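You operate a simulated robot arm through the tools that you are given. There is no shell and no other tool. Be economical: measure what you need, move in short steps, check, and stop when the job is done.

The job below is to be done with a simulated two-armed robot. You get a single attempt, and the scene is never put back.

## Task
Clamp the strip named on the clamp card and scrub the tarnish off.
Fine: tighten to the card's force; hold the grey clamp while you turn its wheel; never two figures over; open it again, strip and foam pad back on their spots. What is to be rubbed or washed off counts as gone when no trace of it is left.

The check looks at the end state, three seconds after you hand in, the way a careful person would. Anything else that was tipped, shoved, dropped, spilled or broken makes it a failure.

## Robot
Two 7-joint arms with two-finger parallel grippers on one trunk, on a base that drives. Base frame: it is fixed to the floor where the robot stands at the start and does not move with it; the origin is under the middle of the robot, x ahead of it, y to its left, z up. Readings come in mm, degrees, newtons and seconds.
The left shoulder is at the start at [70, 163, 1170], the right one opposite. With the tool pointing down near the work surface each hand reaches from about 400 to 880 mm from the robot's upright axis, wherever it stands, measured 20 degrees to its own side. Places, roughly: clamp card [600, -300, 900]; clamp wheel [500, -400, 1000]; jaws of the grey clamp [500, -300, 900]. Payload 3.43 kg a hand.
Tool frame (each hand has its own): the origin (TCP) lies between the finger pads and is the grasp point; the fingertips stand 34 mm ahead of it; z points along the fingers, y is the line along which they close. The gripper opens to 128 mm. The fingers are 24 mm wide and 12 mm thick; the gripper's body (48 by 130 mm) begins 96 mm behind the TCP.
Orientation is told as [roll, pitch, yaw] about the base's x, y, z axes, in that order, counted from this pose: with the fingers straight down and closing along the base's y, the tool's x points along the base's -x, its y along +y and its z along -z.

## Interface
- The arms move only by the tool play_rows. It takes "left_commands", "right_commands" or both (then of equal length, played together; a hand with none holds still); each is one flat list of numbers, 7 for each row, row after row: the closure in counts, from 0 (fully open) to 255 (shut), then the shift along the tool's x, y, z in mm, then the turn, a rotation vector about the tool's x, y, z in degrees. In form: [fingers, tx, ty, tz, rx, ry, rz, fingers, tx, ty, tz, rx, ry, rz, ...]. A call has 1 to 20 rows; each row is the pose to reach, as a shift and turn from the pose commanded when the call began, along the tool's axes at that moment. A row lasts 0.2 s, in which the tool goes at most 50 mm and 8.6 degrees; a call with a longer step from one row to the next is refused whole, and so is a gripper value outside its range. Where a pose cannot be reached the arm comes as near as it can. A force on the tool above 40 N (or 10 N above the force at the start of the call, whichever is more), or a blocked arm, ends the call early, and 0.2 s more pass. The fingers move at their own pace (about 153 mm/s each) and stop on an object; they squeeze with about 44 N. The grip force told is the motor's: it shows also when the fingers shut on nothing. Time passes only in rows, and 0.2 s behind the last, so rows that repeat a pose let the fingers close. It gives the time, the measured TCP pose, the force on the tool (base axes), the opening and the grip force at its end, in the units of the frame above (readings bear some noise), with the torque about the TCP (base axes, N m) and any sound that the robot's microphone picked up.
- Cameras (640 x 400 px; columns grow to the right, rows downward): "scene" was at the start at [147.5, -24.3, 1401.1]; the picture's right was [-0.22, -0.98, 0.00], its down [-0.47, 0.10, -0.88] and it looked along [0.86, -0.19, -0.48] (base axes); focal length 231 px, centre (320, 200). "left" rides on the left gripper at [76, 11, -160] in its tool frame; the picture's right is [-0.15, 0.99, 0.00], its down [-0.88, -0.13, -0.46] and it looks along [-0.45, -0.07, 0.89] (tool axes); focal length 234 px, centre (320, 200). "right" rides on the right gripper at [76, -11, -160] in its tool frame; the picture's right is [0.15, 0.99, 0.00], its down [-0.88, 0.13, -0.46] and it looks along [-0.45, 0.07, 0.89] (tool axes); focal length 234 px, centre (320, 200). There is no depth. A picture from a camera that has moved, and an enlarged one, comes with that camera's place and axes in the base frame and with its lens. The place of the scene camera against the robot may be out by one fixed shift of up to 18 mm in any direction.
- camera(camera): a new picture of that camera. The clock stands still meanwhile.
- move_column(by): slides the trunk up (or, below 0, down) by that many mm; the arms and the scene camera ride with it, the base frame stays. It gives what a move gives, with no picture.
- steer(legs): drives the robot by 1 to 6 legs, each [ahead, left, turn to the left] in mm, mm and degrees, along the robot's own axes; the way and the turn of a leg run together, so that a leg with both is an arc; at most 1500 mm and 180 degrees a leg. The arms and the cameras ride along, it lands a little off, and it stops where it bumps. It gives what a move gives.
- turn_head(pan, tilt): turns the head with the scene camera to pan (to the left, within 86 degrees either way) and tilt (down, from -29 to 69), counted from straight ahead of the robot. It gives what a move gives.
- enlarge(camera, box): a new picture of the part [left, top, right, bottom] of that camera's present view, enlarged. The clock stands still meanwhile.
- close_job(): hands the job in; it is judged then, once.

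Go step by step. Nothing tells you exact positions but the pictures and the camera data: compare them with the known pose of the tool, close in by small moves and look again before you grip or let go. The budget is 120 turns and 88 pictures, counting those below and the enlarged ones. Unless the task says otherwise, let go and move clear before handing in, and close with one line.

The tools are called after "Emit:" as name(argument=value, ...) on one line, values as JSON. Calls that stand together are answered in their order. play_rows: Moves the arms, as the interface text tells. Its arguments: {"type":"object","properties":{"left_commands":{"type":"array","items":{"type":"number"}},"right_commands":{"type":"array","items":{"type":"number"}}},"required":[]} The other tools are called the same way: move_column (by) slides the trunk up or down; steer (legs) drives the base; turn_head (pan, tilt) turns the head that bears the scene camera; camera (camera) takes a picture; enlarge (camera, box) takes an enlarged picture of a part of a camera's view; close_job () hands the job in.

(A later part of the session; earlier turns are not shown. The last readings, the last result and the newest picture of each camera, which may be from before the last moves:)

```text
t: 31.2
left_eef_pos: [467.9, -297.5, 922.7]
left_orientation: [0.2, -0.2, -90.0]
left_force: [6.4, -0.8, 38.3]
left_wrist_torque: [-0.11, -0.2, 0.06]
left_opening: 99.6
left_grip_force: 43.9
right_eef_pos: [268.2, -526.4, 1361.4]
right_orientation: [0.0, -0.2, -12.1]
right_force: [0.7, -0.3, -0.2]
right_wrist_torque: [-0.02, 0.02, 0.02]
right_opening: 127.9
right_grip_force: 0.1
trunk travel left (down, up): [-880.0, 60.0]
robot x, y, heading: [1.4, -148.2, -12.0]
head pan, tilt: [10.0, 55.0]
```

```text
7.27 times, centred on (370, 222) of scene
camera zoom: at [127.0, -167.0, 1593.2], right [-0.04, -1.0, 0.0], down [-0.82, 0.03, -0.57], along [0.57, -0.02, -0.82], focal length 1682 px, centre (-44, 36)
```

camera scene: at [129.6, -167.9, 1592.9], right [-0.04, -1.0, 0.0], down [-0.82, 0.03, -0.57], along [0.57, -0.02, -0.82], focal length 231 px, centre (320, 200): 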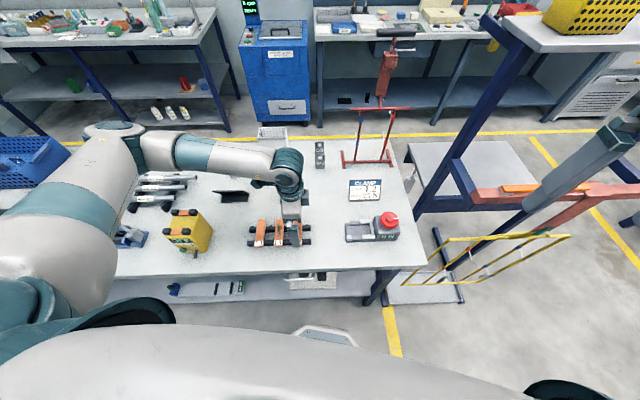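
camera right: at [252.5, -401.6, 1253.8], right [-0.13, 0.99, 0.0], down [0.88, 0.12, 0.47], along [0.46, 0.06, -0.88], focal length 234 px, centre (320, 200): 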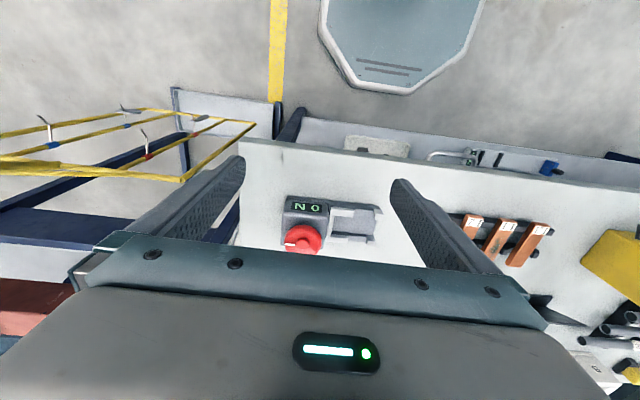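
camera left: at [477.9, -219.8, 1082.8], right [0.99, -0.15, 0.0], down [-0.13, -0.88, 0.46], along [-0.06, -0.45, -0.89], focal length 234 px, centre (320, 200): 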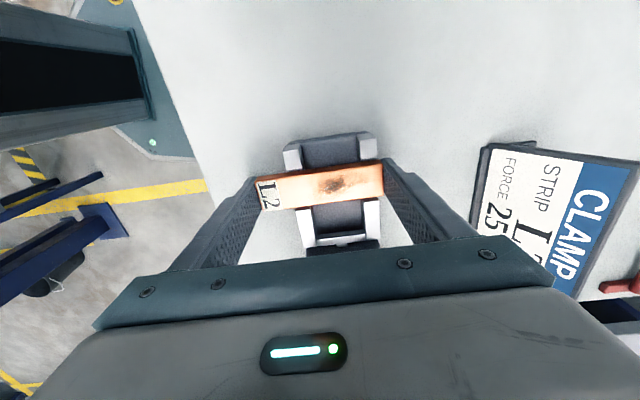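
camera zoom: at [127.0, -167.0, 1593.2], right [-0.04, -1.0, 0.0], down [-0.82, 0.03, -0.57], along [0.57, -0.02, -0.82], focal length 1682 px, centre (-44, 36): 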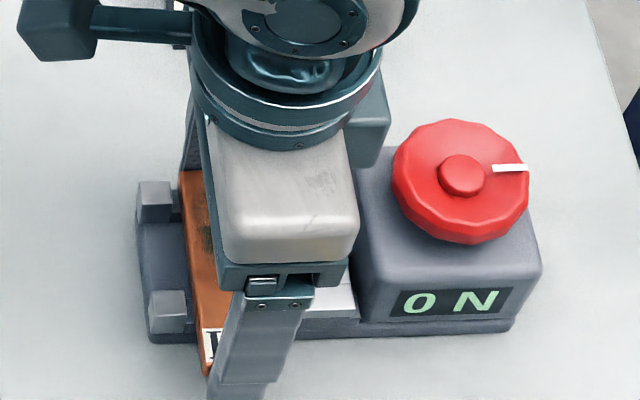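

Emit:
play_rows(left_commands=[255, 0, 0, -3, 0, 0, 0, 255, 0, 0, -3, 0, 0, 0])

Emit:
play_rows(left_commands=[30, 0, 0, 0, 0, 0, 0, 30, 0, 0, 0, 0, 0, 0, 30, 0, 0, -15, 0, 0, 0, 30, 0, 0, -40, 0, 0, 0, 30, 0, 0, -60, 0, 0, 0, 30, 0, 0, -60, 0, 0, 0])

Emit:
enlarge(camera="left", box=[220, 80, 420, 205])

```text
t: 31.8
left_eef_pos: [467.6, -297.5, 923.2]
left_orientation: [0.0, -0.1, -90.1]
left_force: [4.0, -3.4, 11.5]
left_wrist_torque: [-0.25, -0.64, -0.09]
left_opening: 99.8
left_grip_force: 44.2
right_eef_pos: [270.9, -527.6, 1361.2]
right_orientation: [0.0, 0.0, -12.0]
right_force: [1.1, 0.1, -0.1]
right_wrist_torque: [0.01, -0.01, -0.04]
right_opening: 127.9
right_grip_force: 0.0
trunk travel left (down, up): [-880.0, 60.0]
robot x, y, heading: [-1.6, -152.3, -12.1]
head pan, tilt: [10.0, 55.0]
```

```text
t: 33.2
left_eef_pos: [469.1, -295.8, 983.3]
left_orientation: [0.0, 0.0, -90.0]
left_force: [-0.1, 0.3, -1.1]
left_wrist_torque: [0.04, -0.02, 0.03]
left_opening: 113.0
left_grip_force: 0.1
right_eef_pos: [272.0, -529.1, 1361.4]
right_orientation: [0.0, 0.0, -12.1]
right_force: [0.4, 0.9, -0.3]
right_wrist_torque: [0.0, 0.02, 0.02]
right_opening: 127.9
right_grip_force: 0.1
trunk travel left (down, up): [-880.0, 60.0]
robot x, y, heading: [-1.4, -148.4, -12.1]
head pan, tilt: [10.0, 55.0]
```

```text
3.20 times, centred on (320, 142) of left
camera zoom: at [479.4, -218.6, 1144.4], right [0.99, -0.15, 0.0], down [-0.13, -0.88, 0.46], along [-0.07, -0.45, -0.89], focal length 749 px, centre (320, 384)
```

zoom: 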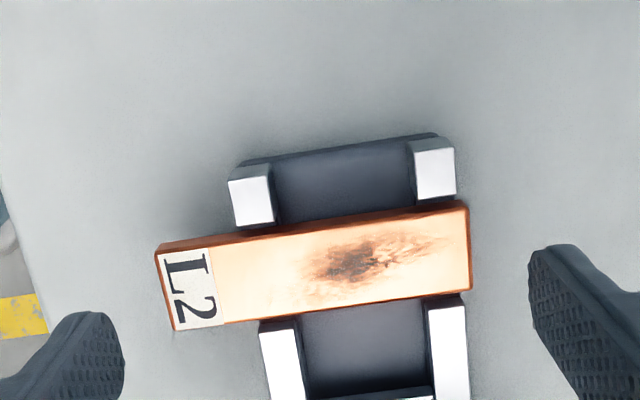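

The strip sits well between fork and posts. Now the left hand goes to the post end of the clamp body (y≈-262) to hold it.

Emit:
play_rows(left_commands=[30, 20, 5, 0, 0, 0, 0, 30, 33.5, 9.5, 0, 0, 0, 0, 30, 33.5, 9.5, 15, 0, 0, 0, 30, 33.5, 9.5, 30, 0, 0, 0, 30, 33.5, 9.5, 30, 0, 0, 0])

Emit:
enlarge(camera="left", box=[220, 110, 420, 235])

```text
t: 34.4
left_eef_pos: [479.4, -263.2, 954.2]
left_orientation: [-0.1, -0.1, -90.1]
left_force: [0.6, -0.8, -1.0]
left_wrist_torque: [0.0, -0.01, 0.02]
left_opening: 113.1
left_grip_force: 0.0
right_eef_pos: [272.0, -527.5, 1361.2]
right_orientation: [0.0, -0.1, -12.1]
right_force: [-0.4, 0.2, 0.3]
right_wrist_torque: [0.01, -0.01, 0.0]
right_opening: 127.9
right_grip_force: 0.1
trunk travel left (down, up): [-880.0, 60.0]
robot x, y, heading: [0.6, -155.0, -12.1]
head pan, tilt: [10.0, 55.0]
```

```text
3.20 times, centred on (320, 172) of left
camera zoom: at [488.4, -186.2, 1114.2], right [0.99, -0.15, 0.0], down [-0.13, -0.88, 0.46], along [-0.07, -0.45, -0.89], focal length 749 px, centre (320, 288)
```

zoom: 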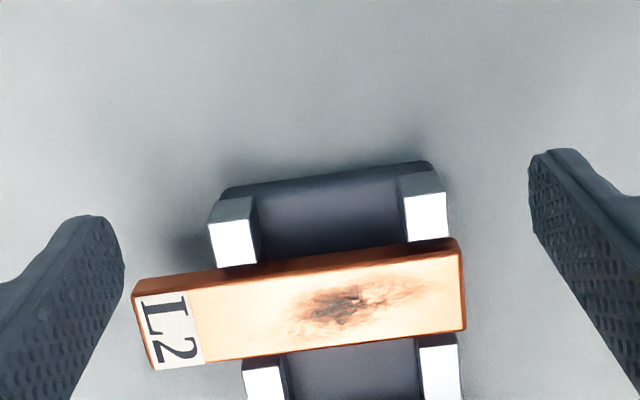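

Emit:
play_rows(left_commands=[30, 1, -0.5, 10, 0, 0, 0, 30, 1, -0.5, 20, 0, 0, 0, 30, 1, -0.5, 28, 0, 0, 0, 30, 1, -0.5, 35, 0, 0, 0, 30, 1, -0.5, 35, 0, 0, 0])

Emit:
camera(camera="left")

```text
t: 35.6
left_eef_pos: [477.6, -262.6, 918.3]
left_orientation: [-0.1, 0.0, -90.0]
left_force: [0.8, -1.2, -0.9]
left_wrist_torque: [0.0, -0.02, 0.04]
left_opening: 112.8
left_grip_force: 0.0
right_eef_pos: [271.6, -527.5, 1361.4]
right_orientation: [0.0, 0.0, -12.2]
right_force: [-0.3, -0.4, 0.2]
right_wrist_torque: [0.0, -0.02, -0.02]
right_opening: 127.9
right_grip_force: 0.0
trunk travel left (down, up): [-880.0, 60.0]
robot x, y, heading: [1.5, -148.5, -12.0]
head pan, tilt: [10.0, 55.0]
```

```text
50 pictures are left
camera left: at [487.8, -185.6, 1078.7], right [0.99, -0.15, 0.0], down [-0.13, -0.88, 0.46], along [-0.07, -0.45, -0.89], focal length 234 px, centre (320, 200)
```

left: 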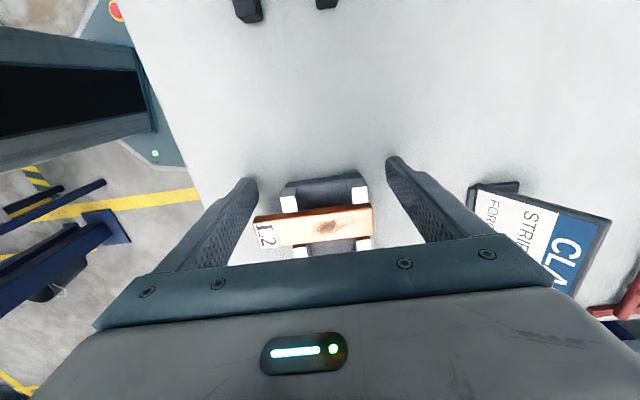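

Emit:
play_rows(left_commands=[60, 0, 0, 0, 0, 0, 0, 75, 0, 0, 0, 0, 0, 0, 85, 0, 0, 0, 0, 0, 0, 95, 0, 0, 0, 0, 0, 0, 95, 0, 0, 0, 0, 0, 0])

Emit:
enlarge(camera="left", box=[220, 130, 420, 255])

```text
t: 36.8
left_eef_pos: [477.8, -263.0, 918.5]
left_orientation: [0.0, 0.1, -90.0]
left_force: [0.1, -0.9, 0.1]
left_wrist_torque: [0.0, 0.01, -0.02]
left_opening: 80.2
left_grip_force: 0.1
right_eef_pos: [272.4, -528.5, 1360.4]
right_orientation: [0.0, 0.0, -12.0]
right_force: [-0.1, 0.1, -0.3]
right_wrist_torque: [-0.02, 0.02, 0.03]
right_opening: 127.7
right_grip_force: 0.0
trunk travel left (down, up): [-880.0, 60.0]
robot x, y, heading: [-0.5, -150.5, -12.2]
head pan, tilt: [10.0, 55.0]
```

```text
3.20 times, centred on (320, 192) of left
camera zoom: at [487.8, -185.7, 1078.9], right [0.99, -0.15, 0.0], down [-0.13, -0.88, 0.46], along [-0.07, -0.45, -0.89], focal length 749 px, centre (320, 224)
```

zoom: 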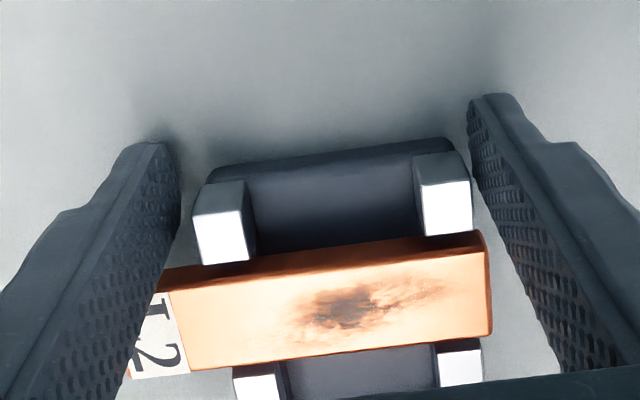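

Emit:
play_rows(left_commands=[95, 0, 3, 0, 0, 0, 0, 95, 0, 3, 0, 0, 0, 0, 100, 0, 3, 0, 0, 0, 0, 105, 0, 3, 0, 0, 0, 0, 110, 0, 3, 0, 0, 0, 0, 120, 0, 3, 0, 0, 0, 0, 255, 0, 3, 0, 0, 0, 0, 255, 0, 3, 0, 0, 0, 0])

Emit:
enlarge(camera="left", box=[220, 130, 420, 255])

```text
t: 38.6
left_eef_pos: [480.9, -261.7, 919.2]
left_orientation: [-0.1, 0.0, -90.0]
left_force: [-0.7, -0.2, -0.2]
left_wrist_torque: [0.01, 0.31, -0.16]
left_opening: 69.9
left_grip_force: 43.6
right_eef_pos: [271.9, -528.6, 1360.0]
right_orientation: [0.0, 0.1, -12.2]
right_force: [-0.5, -0.4, 0.3]
right_wrist_torque: [-0.01, 0.02, 0.0]
right_opening: 128.0
right_grip_force: 0.1
trunk travel left (down, up): [-880.0, 60.0]
robot x, y, heading: [-0.3, -150.5, -12.0]
head pan, tilt: [10.0, 55.0]
```

```text
3.20 times, centred on (320, 192) of left
camera zoom: at [490.9, -185.2, 1079.0], right [0.99, -0.15, 0.0], down [-0.13, -0.88, 0.46], along [-0.07, -0.45, -0.89], focal length 749 px, centre (320, 224)
```

zoom: 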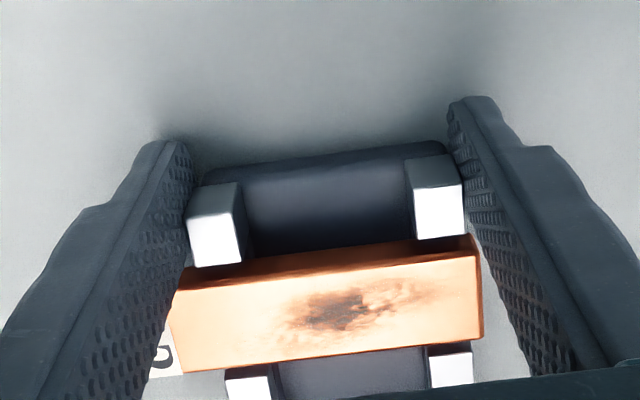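

The clamp is held (70 mm grip, no side load). Wheel hub is estimated at (476,-398,970). Bringing the right hand above it, pre-turned to leave turning range.

Emit:
play_rows(right_commands=[0, -22, 21, 20, 0, 0, -7.5, 0, -44, 42, 40, 0, 0, -15, 0, -66, 64, 70, 0, 0, -22.5, 0, -88, 85, 100, 0, 0, -30, 0, -110, 106, 130, 0, 0, -37.5, 0, -132, 128, 165, 0, 0, -45, 0, -154, 149, 200, 0, 0, -52.5, 0, -172, 170, 230, 0, 0, -57, 0, -172, 170, 260, 0, 0, -57, 0, -172, 170, 260, 0, 0, -57])

Emit:
camera(camera="right")

Emit:
camera(camera="scene")

```text
t: 40.8
left_eef_pos: [481.6, -261.6, 918.7]
left_orientation: [0.0, 0.0, -90.0]
left_force: [-1.2, -0.1, 0.2]
left_wrist_torque: [0.19, 0.23, -0.01]
left_opening: 70.1
left_grip_force: 44.0
right_eef_pos: [478.0, -397.0, 1101.5]
right_orientation: [0.0, 0.0, 45.0]
right_force: [0.5, 0.4, 0.1]
right_wrist_torque: [0.0, 0.01, -0.01]
right_opening: 128.0
right_grip_force: 0.0
trunk travel left (down, up): [-880.0, 60.0]
robot x, y, heading: [-3.3, -151.3, -12.1]
head pan, tilt: [10.0, 55.0]
```

```text
47 pictures are left
camera right: at [431.7, -459.7, 1259.8], right [-0.8, 0.6, 0.0], down [0.53, 0.71, 0.46], along [0.27, 0.37, -0.89], focal length 234 px, centre (320, 200)
```

right: 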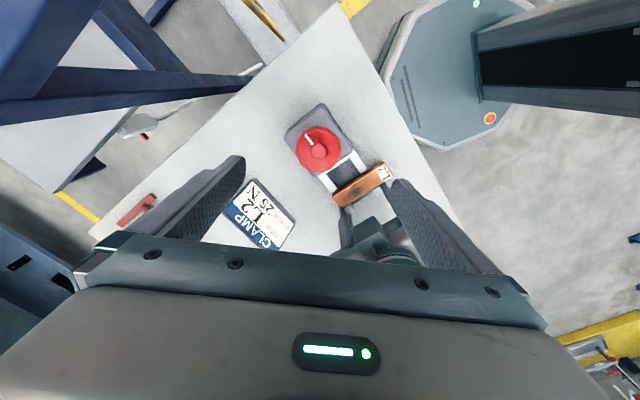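

```text
46 pictures are left
camera scene: at [130.0, -168.0, 1592.8], right [-0.04, -1.0, 0.0], down [-0.82, 0.03, -0.57], along [0.57, -0.02, -0.82], focal length 231 px, centre (320, 200)
```

scene: 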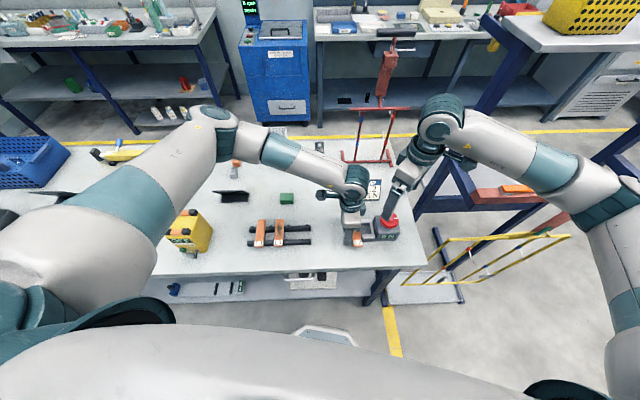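

The hub sits exactly under the right tool axis. Lowering with a narrower opening.

Emit:
play_rows(right_commands=[80, 0, 0, 30, 0, 0, 0, 80, 0, 0, 60, 0, 0, 0, 80, 0, 0, 85, 0, 0, 0, 80, 0, 0, 105, 0, 0, 0, 80, 0, 0, 115, 0, 0, 0, 80, 0, 0, 115, 0, 0, 0])

Emit:
camera(camera="right")

Emit:
enlarge(camera="scene", box=[330, 180, 430, 250])

```text
t: 42.2
left_eef_pos: [481.3, -261.9, 919.8]
left_orientation: [-0.1, 0.0, -90.0]
left_force: [-0.3, 0.1, -0.2]
left_wrist_torque: [-0.06, 0.14, 0.12]
left_opening: 69.8
left_grip_force: 44.4
right_eef_pos: [475.1, -398.2, 985.4]
right_orientation: [0.1, 0.0, 44.9]
right_force: [0.4, 0.2, -0.5]
right_wrist_torque: [-0.02, -0.01, -0.04]
right_opening: 87.9
right_grip_force: 0.1
trunk travel left (down, up): [-880.0, 60.0]
robot x, y, heading: [-1.8, -152.1, -12.2]
head pan, tilt: [10.0, 55.0]
```

```text
45 pictures are left
camera right: at [429.7, -459.7, 1145.5], right [-0.8, 0.6, 0.0], down [0.53, 0.71, 0.46], along [0.27, 0.37, -0.89], focal length 234 px, centre (320, 200)
```

right: 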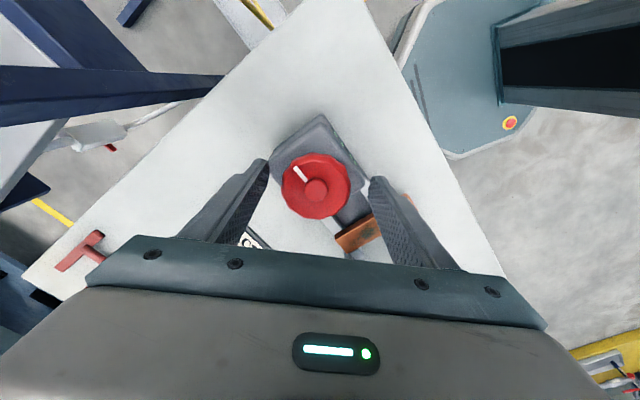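

```text
5.71 times, centred on (380, 215) of scene
camera zoom: at [130.0, -168.1, 1592.8], right [-0.04, -1.0, 0.0], down [-0.82, 0.03, -0.57], along [0.57, -0.02, -0.82], focal length 1321 px, centre (-23, 114)
```

zoom: 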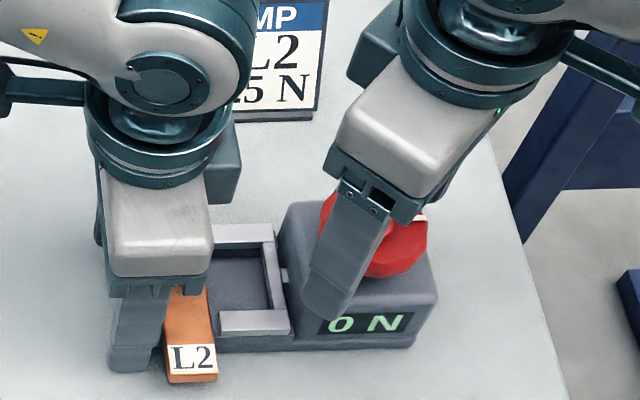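

Emit:
play_rows(right_commands=[80, 0, -2, 3, 0, 0, 0, 80, 0, -2, 6, 0, 0, 0, 100, 0, -2, 6, 0, 0, 0, 115, 0, -2, 6, 0, 0, 0, 125, 0, -2, 6, 0, 0, 0, 140, 0, -2, 6, 0, 0, 0, 255, 0, -2, 6, 0, 0, 0, 255, 0, -2, 6, 0, 0, 0])

Emit:
camera(camera="right")

```text
t: 44.0
left_eef_pos: [481.8, -261.8, 918.6]
left_orientation: [0.0, 0.0, -90.0]
left_force: [-1.9, 3.2, 4.3]
left_wrist_torque: [-0.5, -0.47, -0.34]
left_opening: 69.9
left_grip_force: 43.9
right_eef_pos: [477.2, -398.7, 980.5]
right_orientation: [0.1, 0.0, 44.8]
right_force: [4.4, -3.7, -0.2]
right_wrist_torque: [-0.21, -0.13, -0.04]
right_opening: 56.4
right_grip_force: 43.7
trunk travel left (down, up): [-880.0, 60.0]
robot x, y, heading: [1.8, -153.3, -12.0]
head pan, tilt: [10.0, 55.0]
```

```text
43 pictures are left
camera right: at [431.8, -461.0, 1140.1], right [-0.8, 0.6, 0.0], down [0.53, 0.71, 0.46], along [0.27, 0.37, -0.89], focal length 234 px, centre (320, 200)
```

right: 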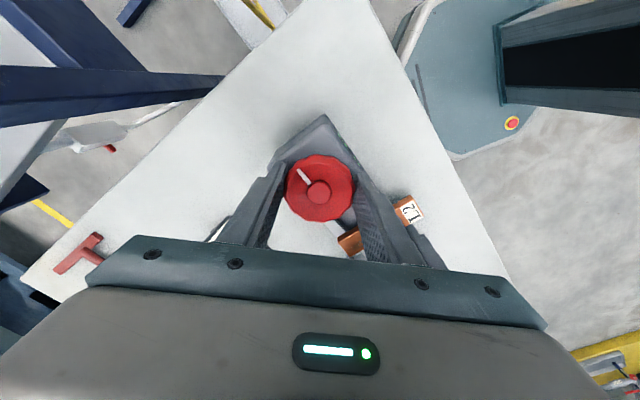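

Wheel is gripped. Turning clockwise 40° as a test.

Emit:
play_rows(right_commands=[255, 0, 0, 0, 0, 0, 8, 255, 0, 0, 0, 0, 0, 16, 255, 0, 0, 0, 0, 0, 24, 255, 0, 0, 0, 0, 0, 32, 255, 0, 0, 0, 0, 0, 40, 255, 0, 0, 0, 0, 0, 40])

Emit:
enlarge(camera="scene", box=[330, 180, 430, 250])

```text
t: 45.4
left_eef_pos: [481.5, -262.3, 919.0]
left_orientation: [0.0, -0.2, -89.9]
left_force: [6.0, -14.2, -4.2]
left_wrist_torque: [0.63, 0.08, 0.71]
left_opening: 69.6
left_grip_force: 44.2
right_eef_pos: [477.5, -396.6, 980.1]
right_orientation: [0.2, -0.1, 4.9]
right_force: [-7.3, 17.0, 9.7]
right_wrist_torque: [1.14, 0.21, 0.08]
right_opening: 56.7
right_grip_force: 44.0
trunk travel left (down, up): [-880.0, 60.0]
robot x, y, heading: [0.7, -149.8, -12.2]
head pan, tilt: [10.0, 55.0]
```

```text
5.71 times, centred on (380, 215) of scene
camera zoom: at [129.5, -167.5, 1592.9], right [-0.04, -1.0, 0.0], down [-0.82, 0.03, -0.57], along [0.57, -0.02, -0.82], focal length 1321 px, centre (-23, 114)
```

zoom: 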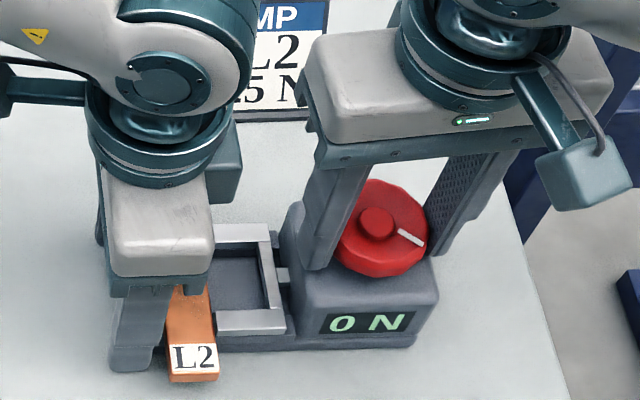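

Clockwise moves the jaw forward (no load yet). Continuing by 45° with a small centring shift.

Emit:
play_rows(right_commands=[255, 0, 1, 0, 0, 0, 8, 255, 0, 1.5, 0, 0, 0, 16, 255, 0, 1.5, 0, 0, 0, 24, 255, 0, 1.5, 0, 0, 0, 32, 255, 0, 1.5, 0, 0, 0, 40, 255, 0, 1.5, 0, 0, 0, 45, 255, 0, 1.5, 0, 0, 0, 45])

Emit:
enlarge(camera="scene", box=[330, 180, 430, 250])

```text
t: 47.0
left_eef_pos: [480.1, -262.4, 919.6]
left_orientation: [0.1, -0.3, -90.1]
left_force: [-1.5, -31.2, 4.7]
left_wrist_torque: [0.08, -0.49, 0.01]
left_opening: 69.7
left_grip_force: 43.6
right_eef_pos: [477.1, -394.9, 980.8]
right_orientation: [0.2, 0.0, -40.2]
right_force: [5.0, 35.1, 3.7]
right_wrist_torque: [0.51, 0.53, 0.14]
right_opening: 56.8
right_grip_force: 43.8
trunk travel left (down, up): [-880.0, 60.0]
robot x, y, heading: [3.0, -155.0, -12.0]
head pan, tilt: [10.0, 55.0]
```

```text
5.71 times, centred on (380, 215) of scene
camera zoom: at [129.9, -166.7, 1593.0], right [-0.04, -1.0, 0.0], down [-0.82, 0.03, -0.57], along [0.57, -0.02, -0.82], focal length 1321 px, centre (-23, 114)
```

zoom: 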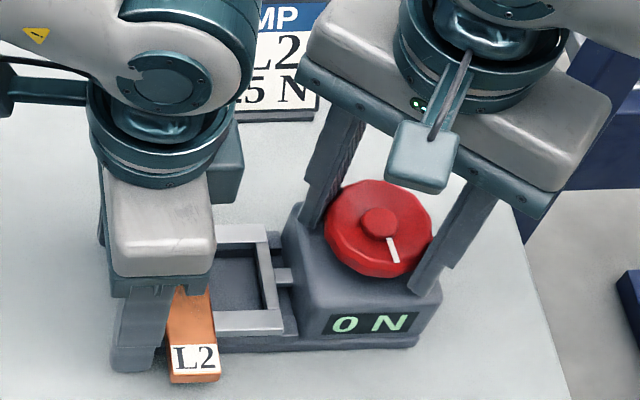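

Forces show my grasp is a bit off the wheel axis. I'll release, rotate back, recentre and regrip.

Emit:
play_rows(right_commands=[90, 0, 0, 0, 0, 0, 0, 90, 0, 0, 0, 0, 0, 0, 90, 1.3, 1.5, 0, 0, 0, -8, 90, 1.3, 1.5, 0, 0, 0, -16, 90, 1.3, 1.5, 0, 0, 0, -24, 90, 1.3, 1.5, 0, 0, 0, -32, 90, 1.3, 1.5, 0, 0, 0, -40, 90, 1.3, 1.5, 0, 0, 0, -48, 90, 1.3, 1.5, 0, 0, 0, -56, 90, 1.3, 1.5, 0, 0, 0, -64, 90, 1.3, 1.5, 0, 0, 0, -72, 90, 1.3, 1.5, 0, 0, 0, -80, 90, 1.3, 1.5, 0, 0, 0, -88, 90, 1.3, 1.5, 0, 0, 0, -96, 90, 1.3, 1.5, 0, 0, 0, -100, 90, 1.3, 1.5, 0, 0, 0, -100])

Emit:
camera(camera="right")

```text
t: 50.4
left_eef_pos: [480.9, -262.0, 918.6]
left_orientation: [0.0, 0.0, -90.0]
left_force: [-0.7, 3.0, 1.8]
left_wrist_torque: [0.86, -0.23, 0.07]
left_opening: 69.6
left_grip_force: 44.0
right_eef_pos: [476.6, -396.1, 978.7]
right_orientation: [0.0, -0.1, 59.9]
right_force: [-0.4, 0.6, 0.1]
right_wrist_torque: [0.02, 0.04, -0.01]
right_opening: 82.6
right_grip_force: 0.1
trunk travel left (down, up): [-880.0, 60.0]
robot x, y, heading: [1.2, -149.6, -12.0]
head pan, tilt: [10.0, 55.0]
```

```text
40 pictures are left
camera right: at [448.9, -467.9, 1139.4], right [-0.93, 0.37, 0.0], down [0.33, 0.83, 0.46], along [0.17, 0.42, -0.89], focal length 234 px, centre (320, 200)
```

right: 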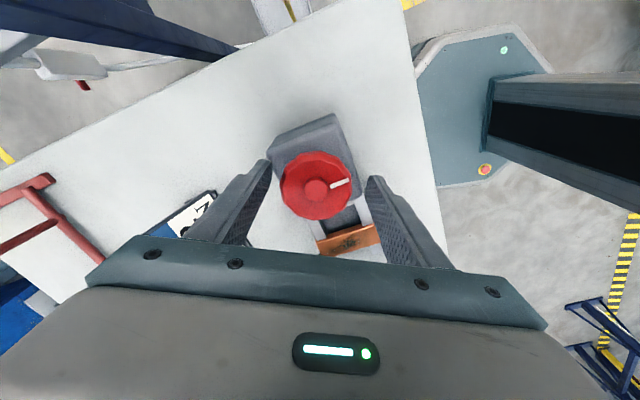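

Emit:
enlarge(camera="left", box=[220, 150, 420, 275])

Emit:
play_rows(right_commands=[90, 0, -2.9, 0, 0, 0, 0, 110, 0, -2.9, 0, 0, 0, 0, 125, 0, -2.9, 0, 0, 0, 0, 140, 0, -2.9, 0, 0, 0, 0, 255, 0, -2.9, 0, 0, 0, 0, 255, 0, -2.9, 0, 0, 0, 0])

```text
3.20 times, centred on (320, 212) of left
camera zoom: at [490.7, -185.2, 1079.0], right [0.99, -0.15, 0.0], down [-0.13, -0.88, 0.46], along [-0.07, -0.45, -0.89], focal length 749 px, centre (320, 160)
```

zoom: 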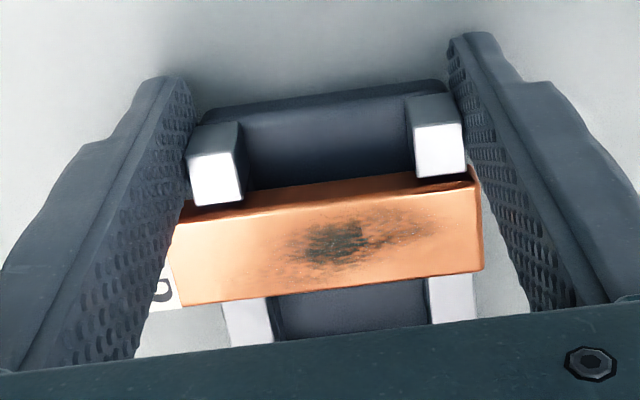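

```text
t: 51.8
left_eef_pos: [480.2, -262.6, 918.0]
left_orientation: [0.0, 0.1, -90.1]
left_force: [-5.2, 2.7, 0.9]
left_wrist_torque: [0.31, -0.25, -0.39]
left_opening: 69.9
left_grip_force: 44.1
right_eef_pos: [481.3, -396.3, 979.2]
right_orientation: [-0.1, 0.0, 59.8]
right_force: [3.0, -1.6, 0.7]
right_wrist_torque: [-0.06, -0.17, 0.03]
right_opening: 57.0
right_grip_force: 43.7
trunk travel left (down, up): [-880.0, 60.0]
robot x, y, heading: [0.9, -152.9, -12.1]
head pan, tilt: [10.0, 55.0]
```

Emit:
play_rows(right_commands=[255, 0, 0, 0, 0, 0, 8, 255, 0, 0, 0, 0, 0, 16, 255, 0, 0, 0, 0, 0, 24, 255, 0, 0, 0, 0, 0, 32, 255, 0, 0, 0, 0, 0, 40, 255, 0, 0, 0, 0, 0, 48, 255, 0, 0, 0, 0, 0, 56, 255, 0, 0, 0, 0, 0, 60, 255, 0, 0, 0, 0, 0, 60])

Emit:
enlarge(camera="scene", box=[340, 200, 410, 250])

```text
t: 53.8
left_eef_pos: [481.7, -262.6, 919.2]
left_orientation: [0.1, 0.0, -90.1]
left_force: [-6.8, -5.7, 3.8]
left_wrist_torque: [-0.03, -0.52, -1.01]
left_opening: 69.8
left_grip_force: 43.7
right_eef_pos: [480.4, -397.5, 979.2]
right_orientation: [0.1, 0.0, -0.2]
right_force: [7.5, 7.3, -3.1]
right_wrist_torque: [-0.07, -0.09, 0.03]
right_opening: 56.7
right_grip_force: 44.5
trunk travel left (down, up): [-880.0, 60.0]
robot x, y, heading: [-3.0, -150.7, -12.3]
head pan, tilt: [10.0, 55.0]
```

```text
8.00 times, centred on (375, 225) of scene
camera zoom: at [130.5, -168.1, 1592.8], right [-0.04, -1.0, 0.0], down [-0.82, 0.03, -0.57], along [0.57, -0.02, -0.82], focal length 1850 px, centre (-120, 0)
```

zoom: 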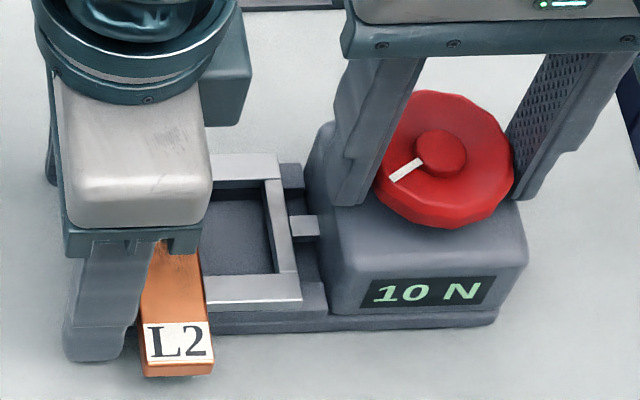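

The display already reads 10 N. From here I'll take small steps: 5°.

Emit:
play_rows(right_commands=[255, 0, 0, 0, 0, 0, 2.5, 255, 0, 0, 0, 0, 0, 5, 255, 0, 0, 0, 0, 0, 5])

Emit:
enlarge(camera="scene", box=[340, 200, 410, 250])

```text
t: 54.6
left_eef_pos: [482.4, -263.1, 919.8]
left_orientation: [0.0, -0.1, -90.0]
left_force: [-6.1, -10.3, 5.9]
left_wrist_torque: [-0.11, -0.07, -0.78]
left_opening: 69.9
left_grip_force: 44.5
right_eef_pos: [480.3, -395.1, 979.2]
right_orientation: [0.1, 0.1, -5.1]
right_force: [5.6, 11.1, -5.1]
right_wrist_torque: [-0.04, -0.36, 0.03]
right_opening: 57.1
right_grip_force: 44.2
trunk travel left (down, up): [-880.0, 60.0]
robot x, y, heading: [-1.1, -152.2, -12.1]
head pan, tilt: [10.0, 55.0]
```

```text
8.00 times, centred on (375, 225) of scene
camera zoom: at [130.5, -168.3, 1592.8], right [-0.04, -1.0, 0.0], down [-0.82, 0.03, -0.57], along [0.57, -0.02, -0.82], focal length 1850 px, centre (-120, 0)
```

zoom: 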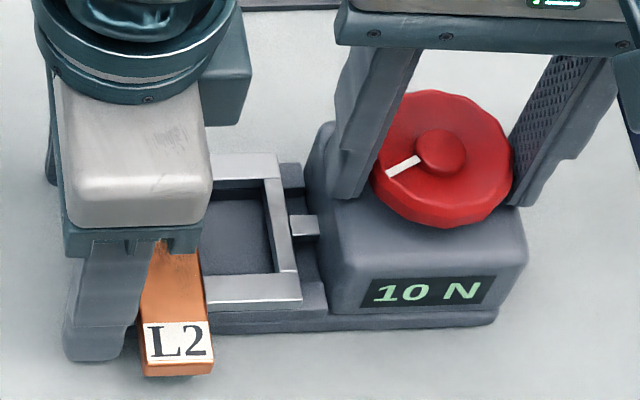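

Emit:
play_rows(right_commands=[255, 0, 0.5, 0, 0, 0, 4, 255, 0, 0.5, 0, 0, 0, 8, 255, 0, 0.5, 0, 0, 0, 8])

Emit:
enlarge(camera="scene", box=[340, 200, 410, 250])

```text
t: 55.4
left_eef_pos: [482.2, -262.8, 919.4]
left_orientation: [0.0, -0.2, -90.1]
left_force: [-6.8, -9.5, 8.3]
left_wrist_torque: [-0.88, -0.08, -1.03]
left_opening: 69.8
left_grip_force: 43.8
right_eef_pos: [480.7, -395.3, 979.4]
right_orientation: [0.0, 0.1, -13.1]
right_force: [7.8, 10.7, -11.7]
right_wrist_torque: [-0.08, -0.33, 0.05]
right_opening: 57.0
right_grip_force: 43.9
trunk travel left (down, up): [-880.0, 60.0]
robot x, y, heading: [0.1, -149.3, -11.9]
head pan, tilt: [10.0, 55.0]
```

```text
8.00 times, centred on (375, 225) of scene
camera zoom: at [130.7, -168.4, 1592.7], right [-0.04, -1.0, 0.0], down [-0.82, 0.03, -0.57], along [0.57, -0.02, -0.82], focal length 1850 px, centre (-120, 0)
```

zoom: 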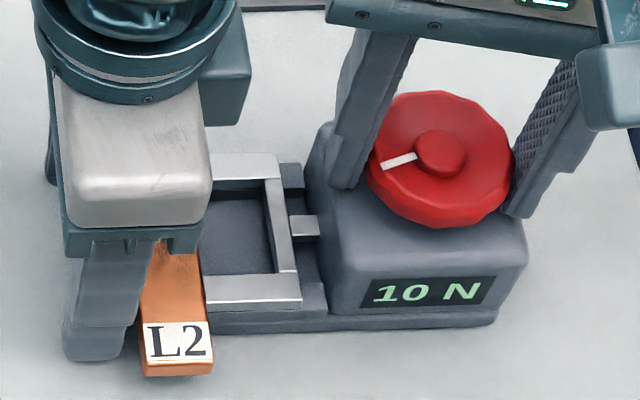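

Emit:
play_rows(right_commands=[255, 0, 0.5, 0, 0, 0, 4, 255, 0, 0.5, 0, 0, 0, 8, 255, 0, 0.5, 0, 0, 0, 8])

Emit:
enlarge(camera="scene", box=[340, 200, 410, 250])

```text
t: 56.2
left_eef_pos: [481.3, -262.6, 919.0]
left_orientation: [0.1, 0.0, -90.0]
left_force: [-6.3, -8.1, 12.1]
left_wrist_torque: [-1.18, -0.17, -0.89]
left_opening: 69.8
left_grip_force: 44.0
right_eef_pos: [480.0, -395.3, 980.6]
right_orientation: [-0.1, 0.1, -21.1]
right_force: [6.7, 8.1, -13.2]
right_wrist_torque: [-0.15, -0.14, 0.09]
right_opening: 57.0
right_grip_force: 44.2
trunk travel left (down, up): [-880.0, 60.0]
robot x, y, heading: [0.9, -149.2, -11.9]
head pan, tilt: [10.0, 55.0]
```

```text
8.00 times, centred on (375, 225) of scene
camera zoom: at [130.6, -168.4, 1592.8], right [-0.04, -1.0, 0.0], down [-0.82, 0.03, -0.57], along [0.57, -0.02, -0.82], focal length 1850 px, centre (-120, 0)
```

zoom: 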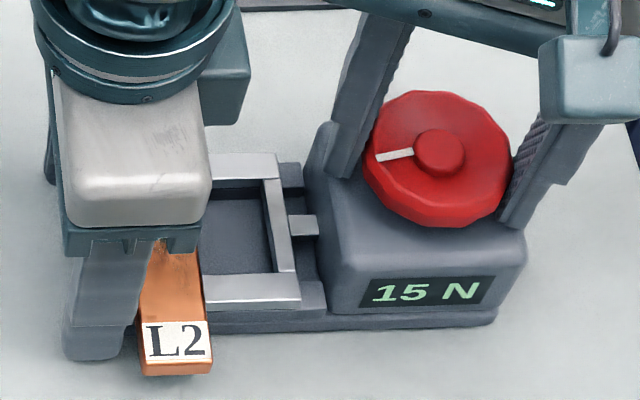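

Emit:
play_rows(right_commands=[255, 0, 0, 0, 0, 0, 8, 255, 0, 0, 0, 0, 0, 16, 255, 0, 0, 0, 0, 0, 20, 255, 0, 0, 0, 0, 0, 20])

Emit:
enlarge(camera="scene", box=[340, 200, 410, 250])

```text
t: 57.2
left_eef_pos: [481.9, -261.9, 919.3]
left_orientation: [0.0, 0.0, -90.0]
left_force: [-5.2, -7.1, 14.3]
left_wrist_torque: [-1.28, -0.26, -0.87]
left_opening: 69.8
left_grip_force: 43.7
right_eef_pos: [479.6, -396.4, 980.6]
right_orientation: [0.1, 0.2, -41.2]
right_force: [7.0, 7.5, -14.4]
right_wrist_torque: [-0.24, -0.1, 0.08]
right_opening: 57.0
right_grip_force: 44.0
trunk travel left (down, up): [-880.0, 60.0]
robot x, y, heading: [4.3, -153.6, -12.2]
head pan, tilt: [10.0, 55.0]
```

```text
8.00 times, centred on (375, 225) of scene
camera zoom: at [130.6, -168.4, 1592.8], right [-0.04, -1.0, 0.0], down [-0.82, 0.03, -0.57], along [0.57, -0.02, -0.82], focal length 1850 px, centre (-120, 0)
```

zoom: 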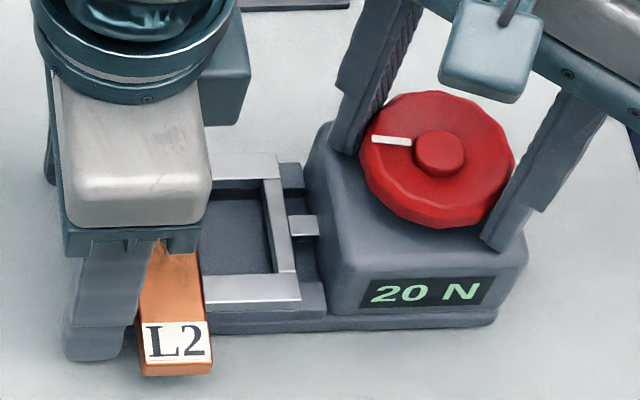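

Emit:
play_rows(right_commands=[255, 0, 0, 0, 0, 0, 8, 255, 0, 0, 0, 0, 0, 14, 255, 0, 0, 0, 0, 0, 14])

Emit:
enlarge(camera="scene", box=[340, 200, 410, 250])

```text
t: 58.0
left_eef_pos: [480.9, -261.5, 918.2]
left_orientation: [-0.1, 0.0, -90.0]
left_force: [-4.0, -7.7, 13.0]
left_wrist_torque: [-0.97, -0.02, -0.75]
left_opening: 70.0
left_grip_force: 43.8
right_eef_pos: [480.9, -396.6, 979.8]
right_orientation: [-0.1, 0.1, -55.3]
right_force: [5.5, 6.0, -8.7]
right_wrist_torque: [-0.04, -0.16, 0.09]
right_opening: 56.7
right_grip_force: 44.0
trunk travel left (down, up): [-880.0, 60.0]
robot x, y, heading: [1.6, -150.7, -12.0]
head pan, tilt: [10.0, 55.0]
```

```text
8.00 times, centred on (375, 225) of scene
camera zoom: at [130.4, -168.5, 1592.9], right [-0.04, -1.0, 0.0], down [-0.82, 0.03, -0.57], along [0.57, -0.02, -0.82], focal length 1850 px, centre (-120, 0)
```

zoom: 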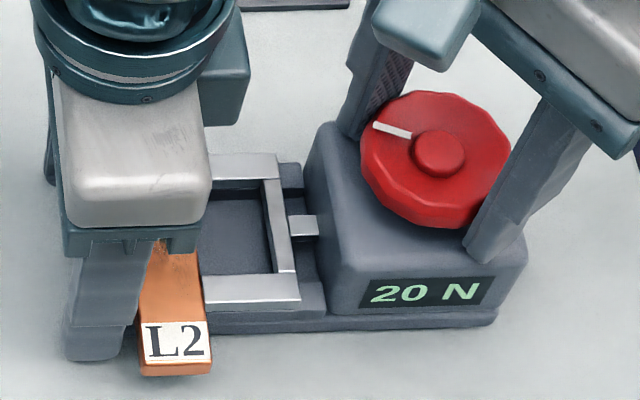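

Still 20 N; another 8°.

Emit:
play_rows(right_commands=[255, 0, 0, 0, 0, 0, 4, 255, 0, 0, 0, 0, 0, 8, 255, 0, 0, 0, 0, 0, 8])

Emit:
enlarge(camera="scene", box=[340, 200, 410, 250])

```text
t: 58.8
left_eef_pos: [481.7, -262.3, 918.9]
left_orientation: [0.0, -0.1, -89.9]
left_force: [-2.6, -7.8, 12.6]
left_wrist_torque: [-0.71, -0.21, -0.75]
left_opening: 70.0
left_grip_force: 43.8
right_eef_pos: [479.8, -395.1, 980.0]
right_orientation: [0.0, 0.0, -63.0]
right_force: [4.8, 8.2, -7.0]
right_wrist_torque: [0.03, 0.01, 0.12]
right_opening: 56.9
right_grip_force: 43.9
trunk travel left (down, up): [-880.0, 60.0]
robot x, y, heading: [-2.8, -153.9, -12.0]
head pan, tilt: [10.0, 55.0]
```

```text
8.00 times, centred on (375, 225) of scene
camera zoom: at [130.4, -168.3, 1592.8], right [-0.04, -1.0, 0.0], down [-0.82, 0.03, -0.57], along [0.57, -0.02, -0.82], focal length 1850 px, centre (-120, 0)
```

zoom: 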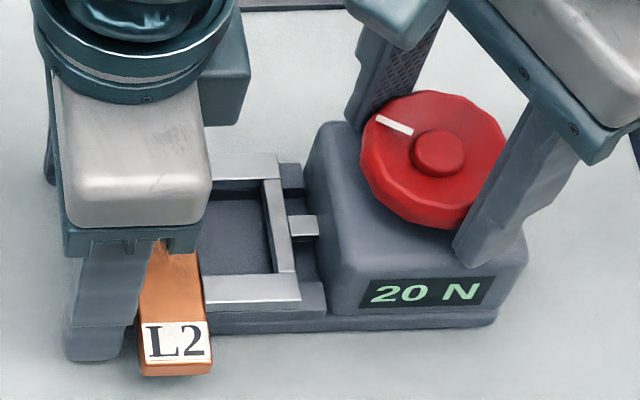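

Emit:
play_rows(right_commands=[255, 0, 0, 0, 0, 0, 4, 255, 0, 0, 0, 0, 0, 8, 255, 0, 0, 0, 0, 0, 8])

Emit:
enlarge(camera="scene", box=[340, 200, 410, 250])

```text
t: 59.6
left_eef_pos: [481.8, -262.0, 919.0]
left_orientation: [-0.1, 0.0, -90.0]
left_force: [-0.8, -12.1, 7.8]
left_wrist_torque: [0.2, 0.14, -0.36]
left_opening: 69.9
left_grip_force: 43.6
right_eef_pos: [479.7, -395.0, 979.9]
right_orientation: [0.0, 0.1, -71.2]
right_force: [2.5, 11.7, -2.4]
right_wrist_torque: [0.19, -0.14, 0.1]
right_opening: 56.8
right_grip_force: 43.5
trunk travel left (down, up): [-880.0, 60.0]
robot x, y, heading: [0.9, -147.9, -12.0]
head pan, tilt: [10.0, 55.0]
```

```text
8.00 times, centred on (375, 225) of scene
camera zoom: at [130.2, -168.3, 1592.8], right [-0.04, -1.0, 0.0], down [-0.82, 0.03, -0.57], along [0.57, -0.02, -0.82], focal length 1850 px, centre (-120, 0)
```

zoom: 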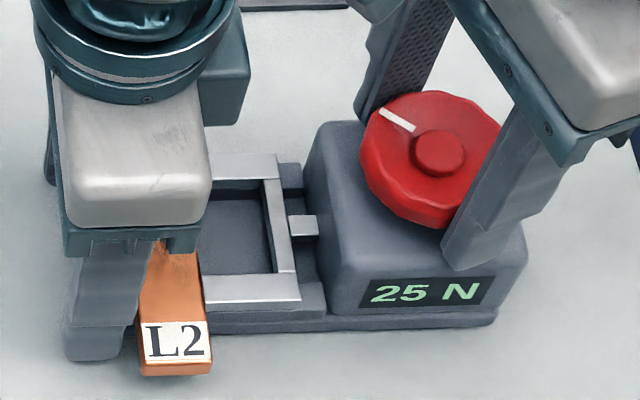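

25 N exactly. Releasing the wheel, lifting the right hand away, then releasing the clamp with the left.

Emit:
play_rows(right_commands=[90, 0, 0, 0, 0, 0, 0, 90, 0, 0, 0, 0, 0, 0, 90, 0, 0, -30, 0, 0, 0, 90, 0, 0, -70, 0, 0, 0, 90, 0, 0, -110, 0, 0, -8, 90, 0, 0, -150, 0, 0, -16, 90, 0, 0, -180, 0, 0, -24, 90, -35, -35, -180, 0, 0, -32, 90, -70, -70, -180, 0, 0, -40, 90, -100, -100, -180, 0, 0, -48, 90, -100, -100, -180, 0, 0, -56, 90, -100, -100, -180, 0, 0, -60])

Emit:
play_rows(left_commands=[100, 0, 0, 0, 0, 0, 0, 80, 0, 0, 0, 0, 0, 0, 60, 0, 0, 0, 0, 0, 0, 50, 0, 0, -10, 0, 0, 0, 50, 0, 0, -50, 0, 0, 0, 50, 30, 0, -90, 0, 0, 0, 50, 60, 0, -90, 0, 0, 0, 50, 60, 0, -90, 0, 0, 0])

Emit:
camera(camera="scene")

```text
t: 62.2
left_eef_pos: [480.1, -262.2, 918.8]
left_orientation: [0.1, 0.0, -90.0]
left_force: [-2.2, -0.6, 0.5]
left_wrist_torque: [0.76, -0.32, 0.0]
left_opening: 69.8
left_grip_force: 43.9
right_eef_pos: [416.2, -524.0, 1158.0]
right_orientation: [0.0, 0.0, -11.0]
right_force: [0.1, 0.1, -0.2]
right_wrist_torque: [0.01, -0.01, 0.01]
right_opening: 83.0
right_grip_force: 0.0
trunk travel left (down, up): [-880.0, 60.0]
robot x, y, heading: [0.4, -153.9, -12.1]
head pan, tilt: [10.0, 55.0]
```

```text
t: 64.0
left_eef_pos: [483.2, -203.8, 1009.5]
left_orientation: [0.1, 0.0, -90.0]
left_force: [0.2, -0.2, 0.2]
left_wrist_torque: [0.03, 0.03, -0.04]
left_opening: 103.2
left_grip_force: 0.0
right_eef_pos: [417.3, -524.5, 1158.8]
right_orientation: [0.1, 0.0, -11.2]
right_force: [0.0, -1.0, -0.7]
right_wrist_torque: [0.01, -0.01, -0.04]
right_opening: 82.7
right_grip_force: 0.0
trunk travel left (down, up): [-880.0, 60.0]
robot x, y, heading: [1.8, -147.8, -12.2]
head pan, tilt: [10.0, 55.0]
```

```text
30 pictures are left
camera scene: at [129.8, -169.8, 1592.8], right [-0.04, -1.0, 0.0], down [-0.82, 0.03, -0.57], along [0.57, -0.02, -0.82], focal length 231 px, centre (320, 200)
```

scene: 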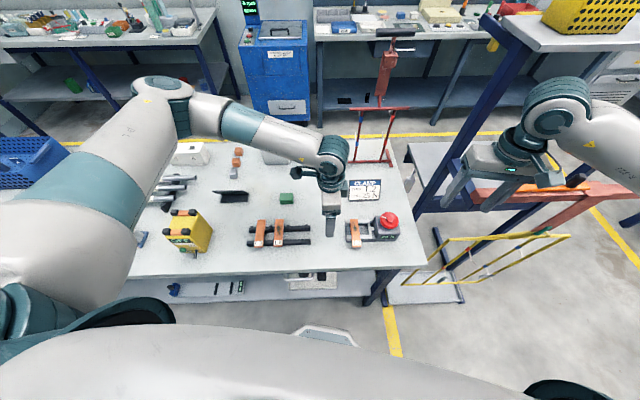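

Now over the foam pad (about (626,-56)) with the left hand.

Emit:
play_rows(left_commands=[50, 30, 28, -10, 0, 0, 0, 50, 60, 56, -20, 0, 0, 0, 50, 90, 84, -20, 0, 0, 0, 50, 120, 112, -20, 0, 0, 0, 50, 146, 140, -10, 0, 0, 0, 50, 146, 140, 0, 0, 0, 0, 50, 146, 140, 0, 0, 0, 0])

Emit:
camera(camera="left")

```text
t: 65.6
left_eef_pos: [533.3, -96.4, 1028.8]
left_orientation: [0.2, -0.1, -89.9]
left_force: [0.6, -0.1, 0.2]
left_wrist_torque: [-0.04, 0.02, 0.03]
left_opening: 102.7
left_grip_force: 0.0
left hand out of reach, approached as far as the arm can: row 3, 4, 5, 6, 7
right_eef_pos: [416.6, -520.9, 1158.6]
right_orientation: [-0.1, 0.0, -11.1]
right_force: [0.6, 0.8, -0.7]
right_wrist_torque: [-0.02, -0.01, 0.01]
right_opening: 83.1
right_grip_force: 0.1
trunk travel left (down, up): [-880.0, 60.0]
robot x, y, heading: [2.1, -148.7, -12.3]
head pan, tilt: [10.0, 55.0]
```

```text
29 pictures are left
camera left: at [542.4, -19.2, 1188.6], right [0.99, -0.14, 0.0], down [-0.13, -0.88, 0.46], along [-0.06, -0.45, -0.89], focal length 234 px, centre (320, 200)
```

left: 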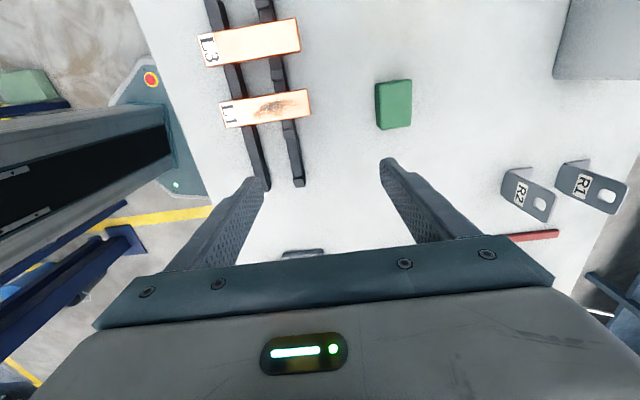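

At -90° yaw the pad is out of reach, so I'll turn the hand back to 0° and re-read its position.

Emit:
play_rows(left_commands=[50, 0, 0, 0, 0, 0, -8.2, 50, 0, 0, 0, 0, 0, -16.4, 50, 0, 0, 0, 0, 0, -24.6, 50, 0, 0, 0, 0, 0, -32.8, 50, 0, 0, 0, 0, 0, -41, 50, 0, 0, 0, 0, 0, -49.2, 50, 0, 0, 0, 0, 0, -57.4, 50, 0, 0, 0, 0, 0, -65.6, 50, 0, 0, 0, 0, 0, -73.8, 50, 0, 0, 0, 0, 0, -82, 50, 0, 0, 0, 0, 0, -90, 50, 0, 0, 0, 0, 0, -90])

Emit:
enlarge(camera="left", box=[220, 90, 420, 215])

```text
t: 68.2
left_eef_pos: [534.9, -97.5, 1026.0]
left_orientation: [-0.1, 0.0, 0.1]
left_force: [0.5, 0.3, 0.3]
left_wrist_torque: [0.01, 0.0, 0.03]
left_opening: 103.0
left_grip_force: 0.1
right_eef_pos: [417.5, -523.5, 1158.3]
right_orientation: [0.0, 0.0, -11.2]
right_force: [0.1, 0.1, -0.1]
right_wrist_torque: [0.01, 0.0, 0.0]
right_opening: 83.0
right_grip_force: 0.0
trunk travel left (down, up): [-880.0, 60.0]
robot x, y, heading: [-2.7, -153.2, -12.3]
head pan, tilt: [10.0, 55.0]
```

```text
3.20 times, centred on (320, 152) of left
camera zoom: at [457.1, -84.7, 1185.6], right [0.15, 0.99, 0.0], down [0.88, -0.13, 0.46], along [0.45, -0.07, -0.89], focal length 749 px, centre (320, 352)
```

zoom: 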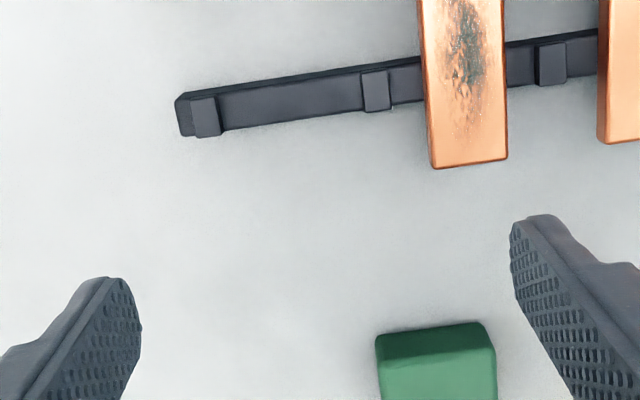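

Emit:
play_rows(left_commands=[50, -25, 12, 0, 0, 0, 0, 50, -50, 24, 0, 0, 0, 0, 50, -75, 36, 10, 0, 0, 0, 50, -88, 42, 30, 0, 0, 0, 50, -88, 42, 40, 0, 0, 0, 50, -88, 42, 40, 0, 0, 0])

Emit:
enlarge(camera="left", box=[220, 100, 420, 225])

```text
t: 69.6
left_eef_pos: [622.3, -53.3, 986.0]
left_orientation: [0.0, 0.0, 0.1]
left_force: [0.3, 0.7, -0.3]
left_wrist_torque: [0.0, -0.02, 0.0]
left_opening: 102.6
left_grip_force: 0.1
right_eef_pos: [416.6, -522.9, 1159.2]
right_orientation: [0.0, 0.0, -11.1]
right_force: [0.6, -0.6, 0.0]
right_wrist_torque: [-0.04, -0.03, 0.02]
right_opening: 83.1
right_grip_force: 0.1
trunk travel left (down, up): [-880.0, 60.0]
robot x, y, heading: [-1.1, -150.0, -12.2]
head pan, tilt: [10.0, 55.0]
```

```text
3.20 times, centred on (320, 162) of left
camera zoom: at [545.4, -41.0, 1145.6], right [0.15, 0.99, 0.0], down [0.88, -0.13, 0.46], along [0.45, -0.07, -0.89], focal length 749 px, centre (320, 320)
```

zoom: 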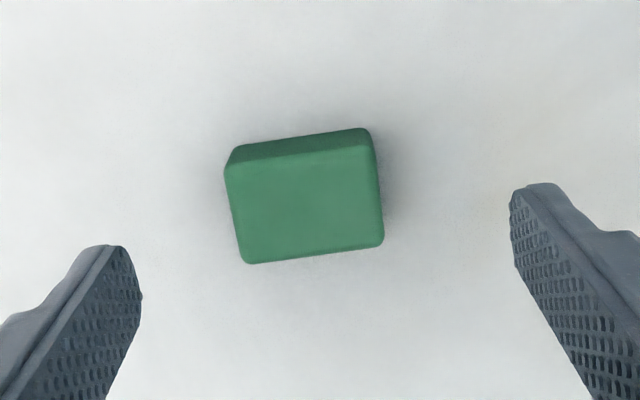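

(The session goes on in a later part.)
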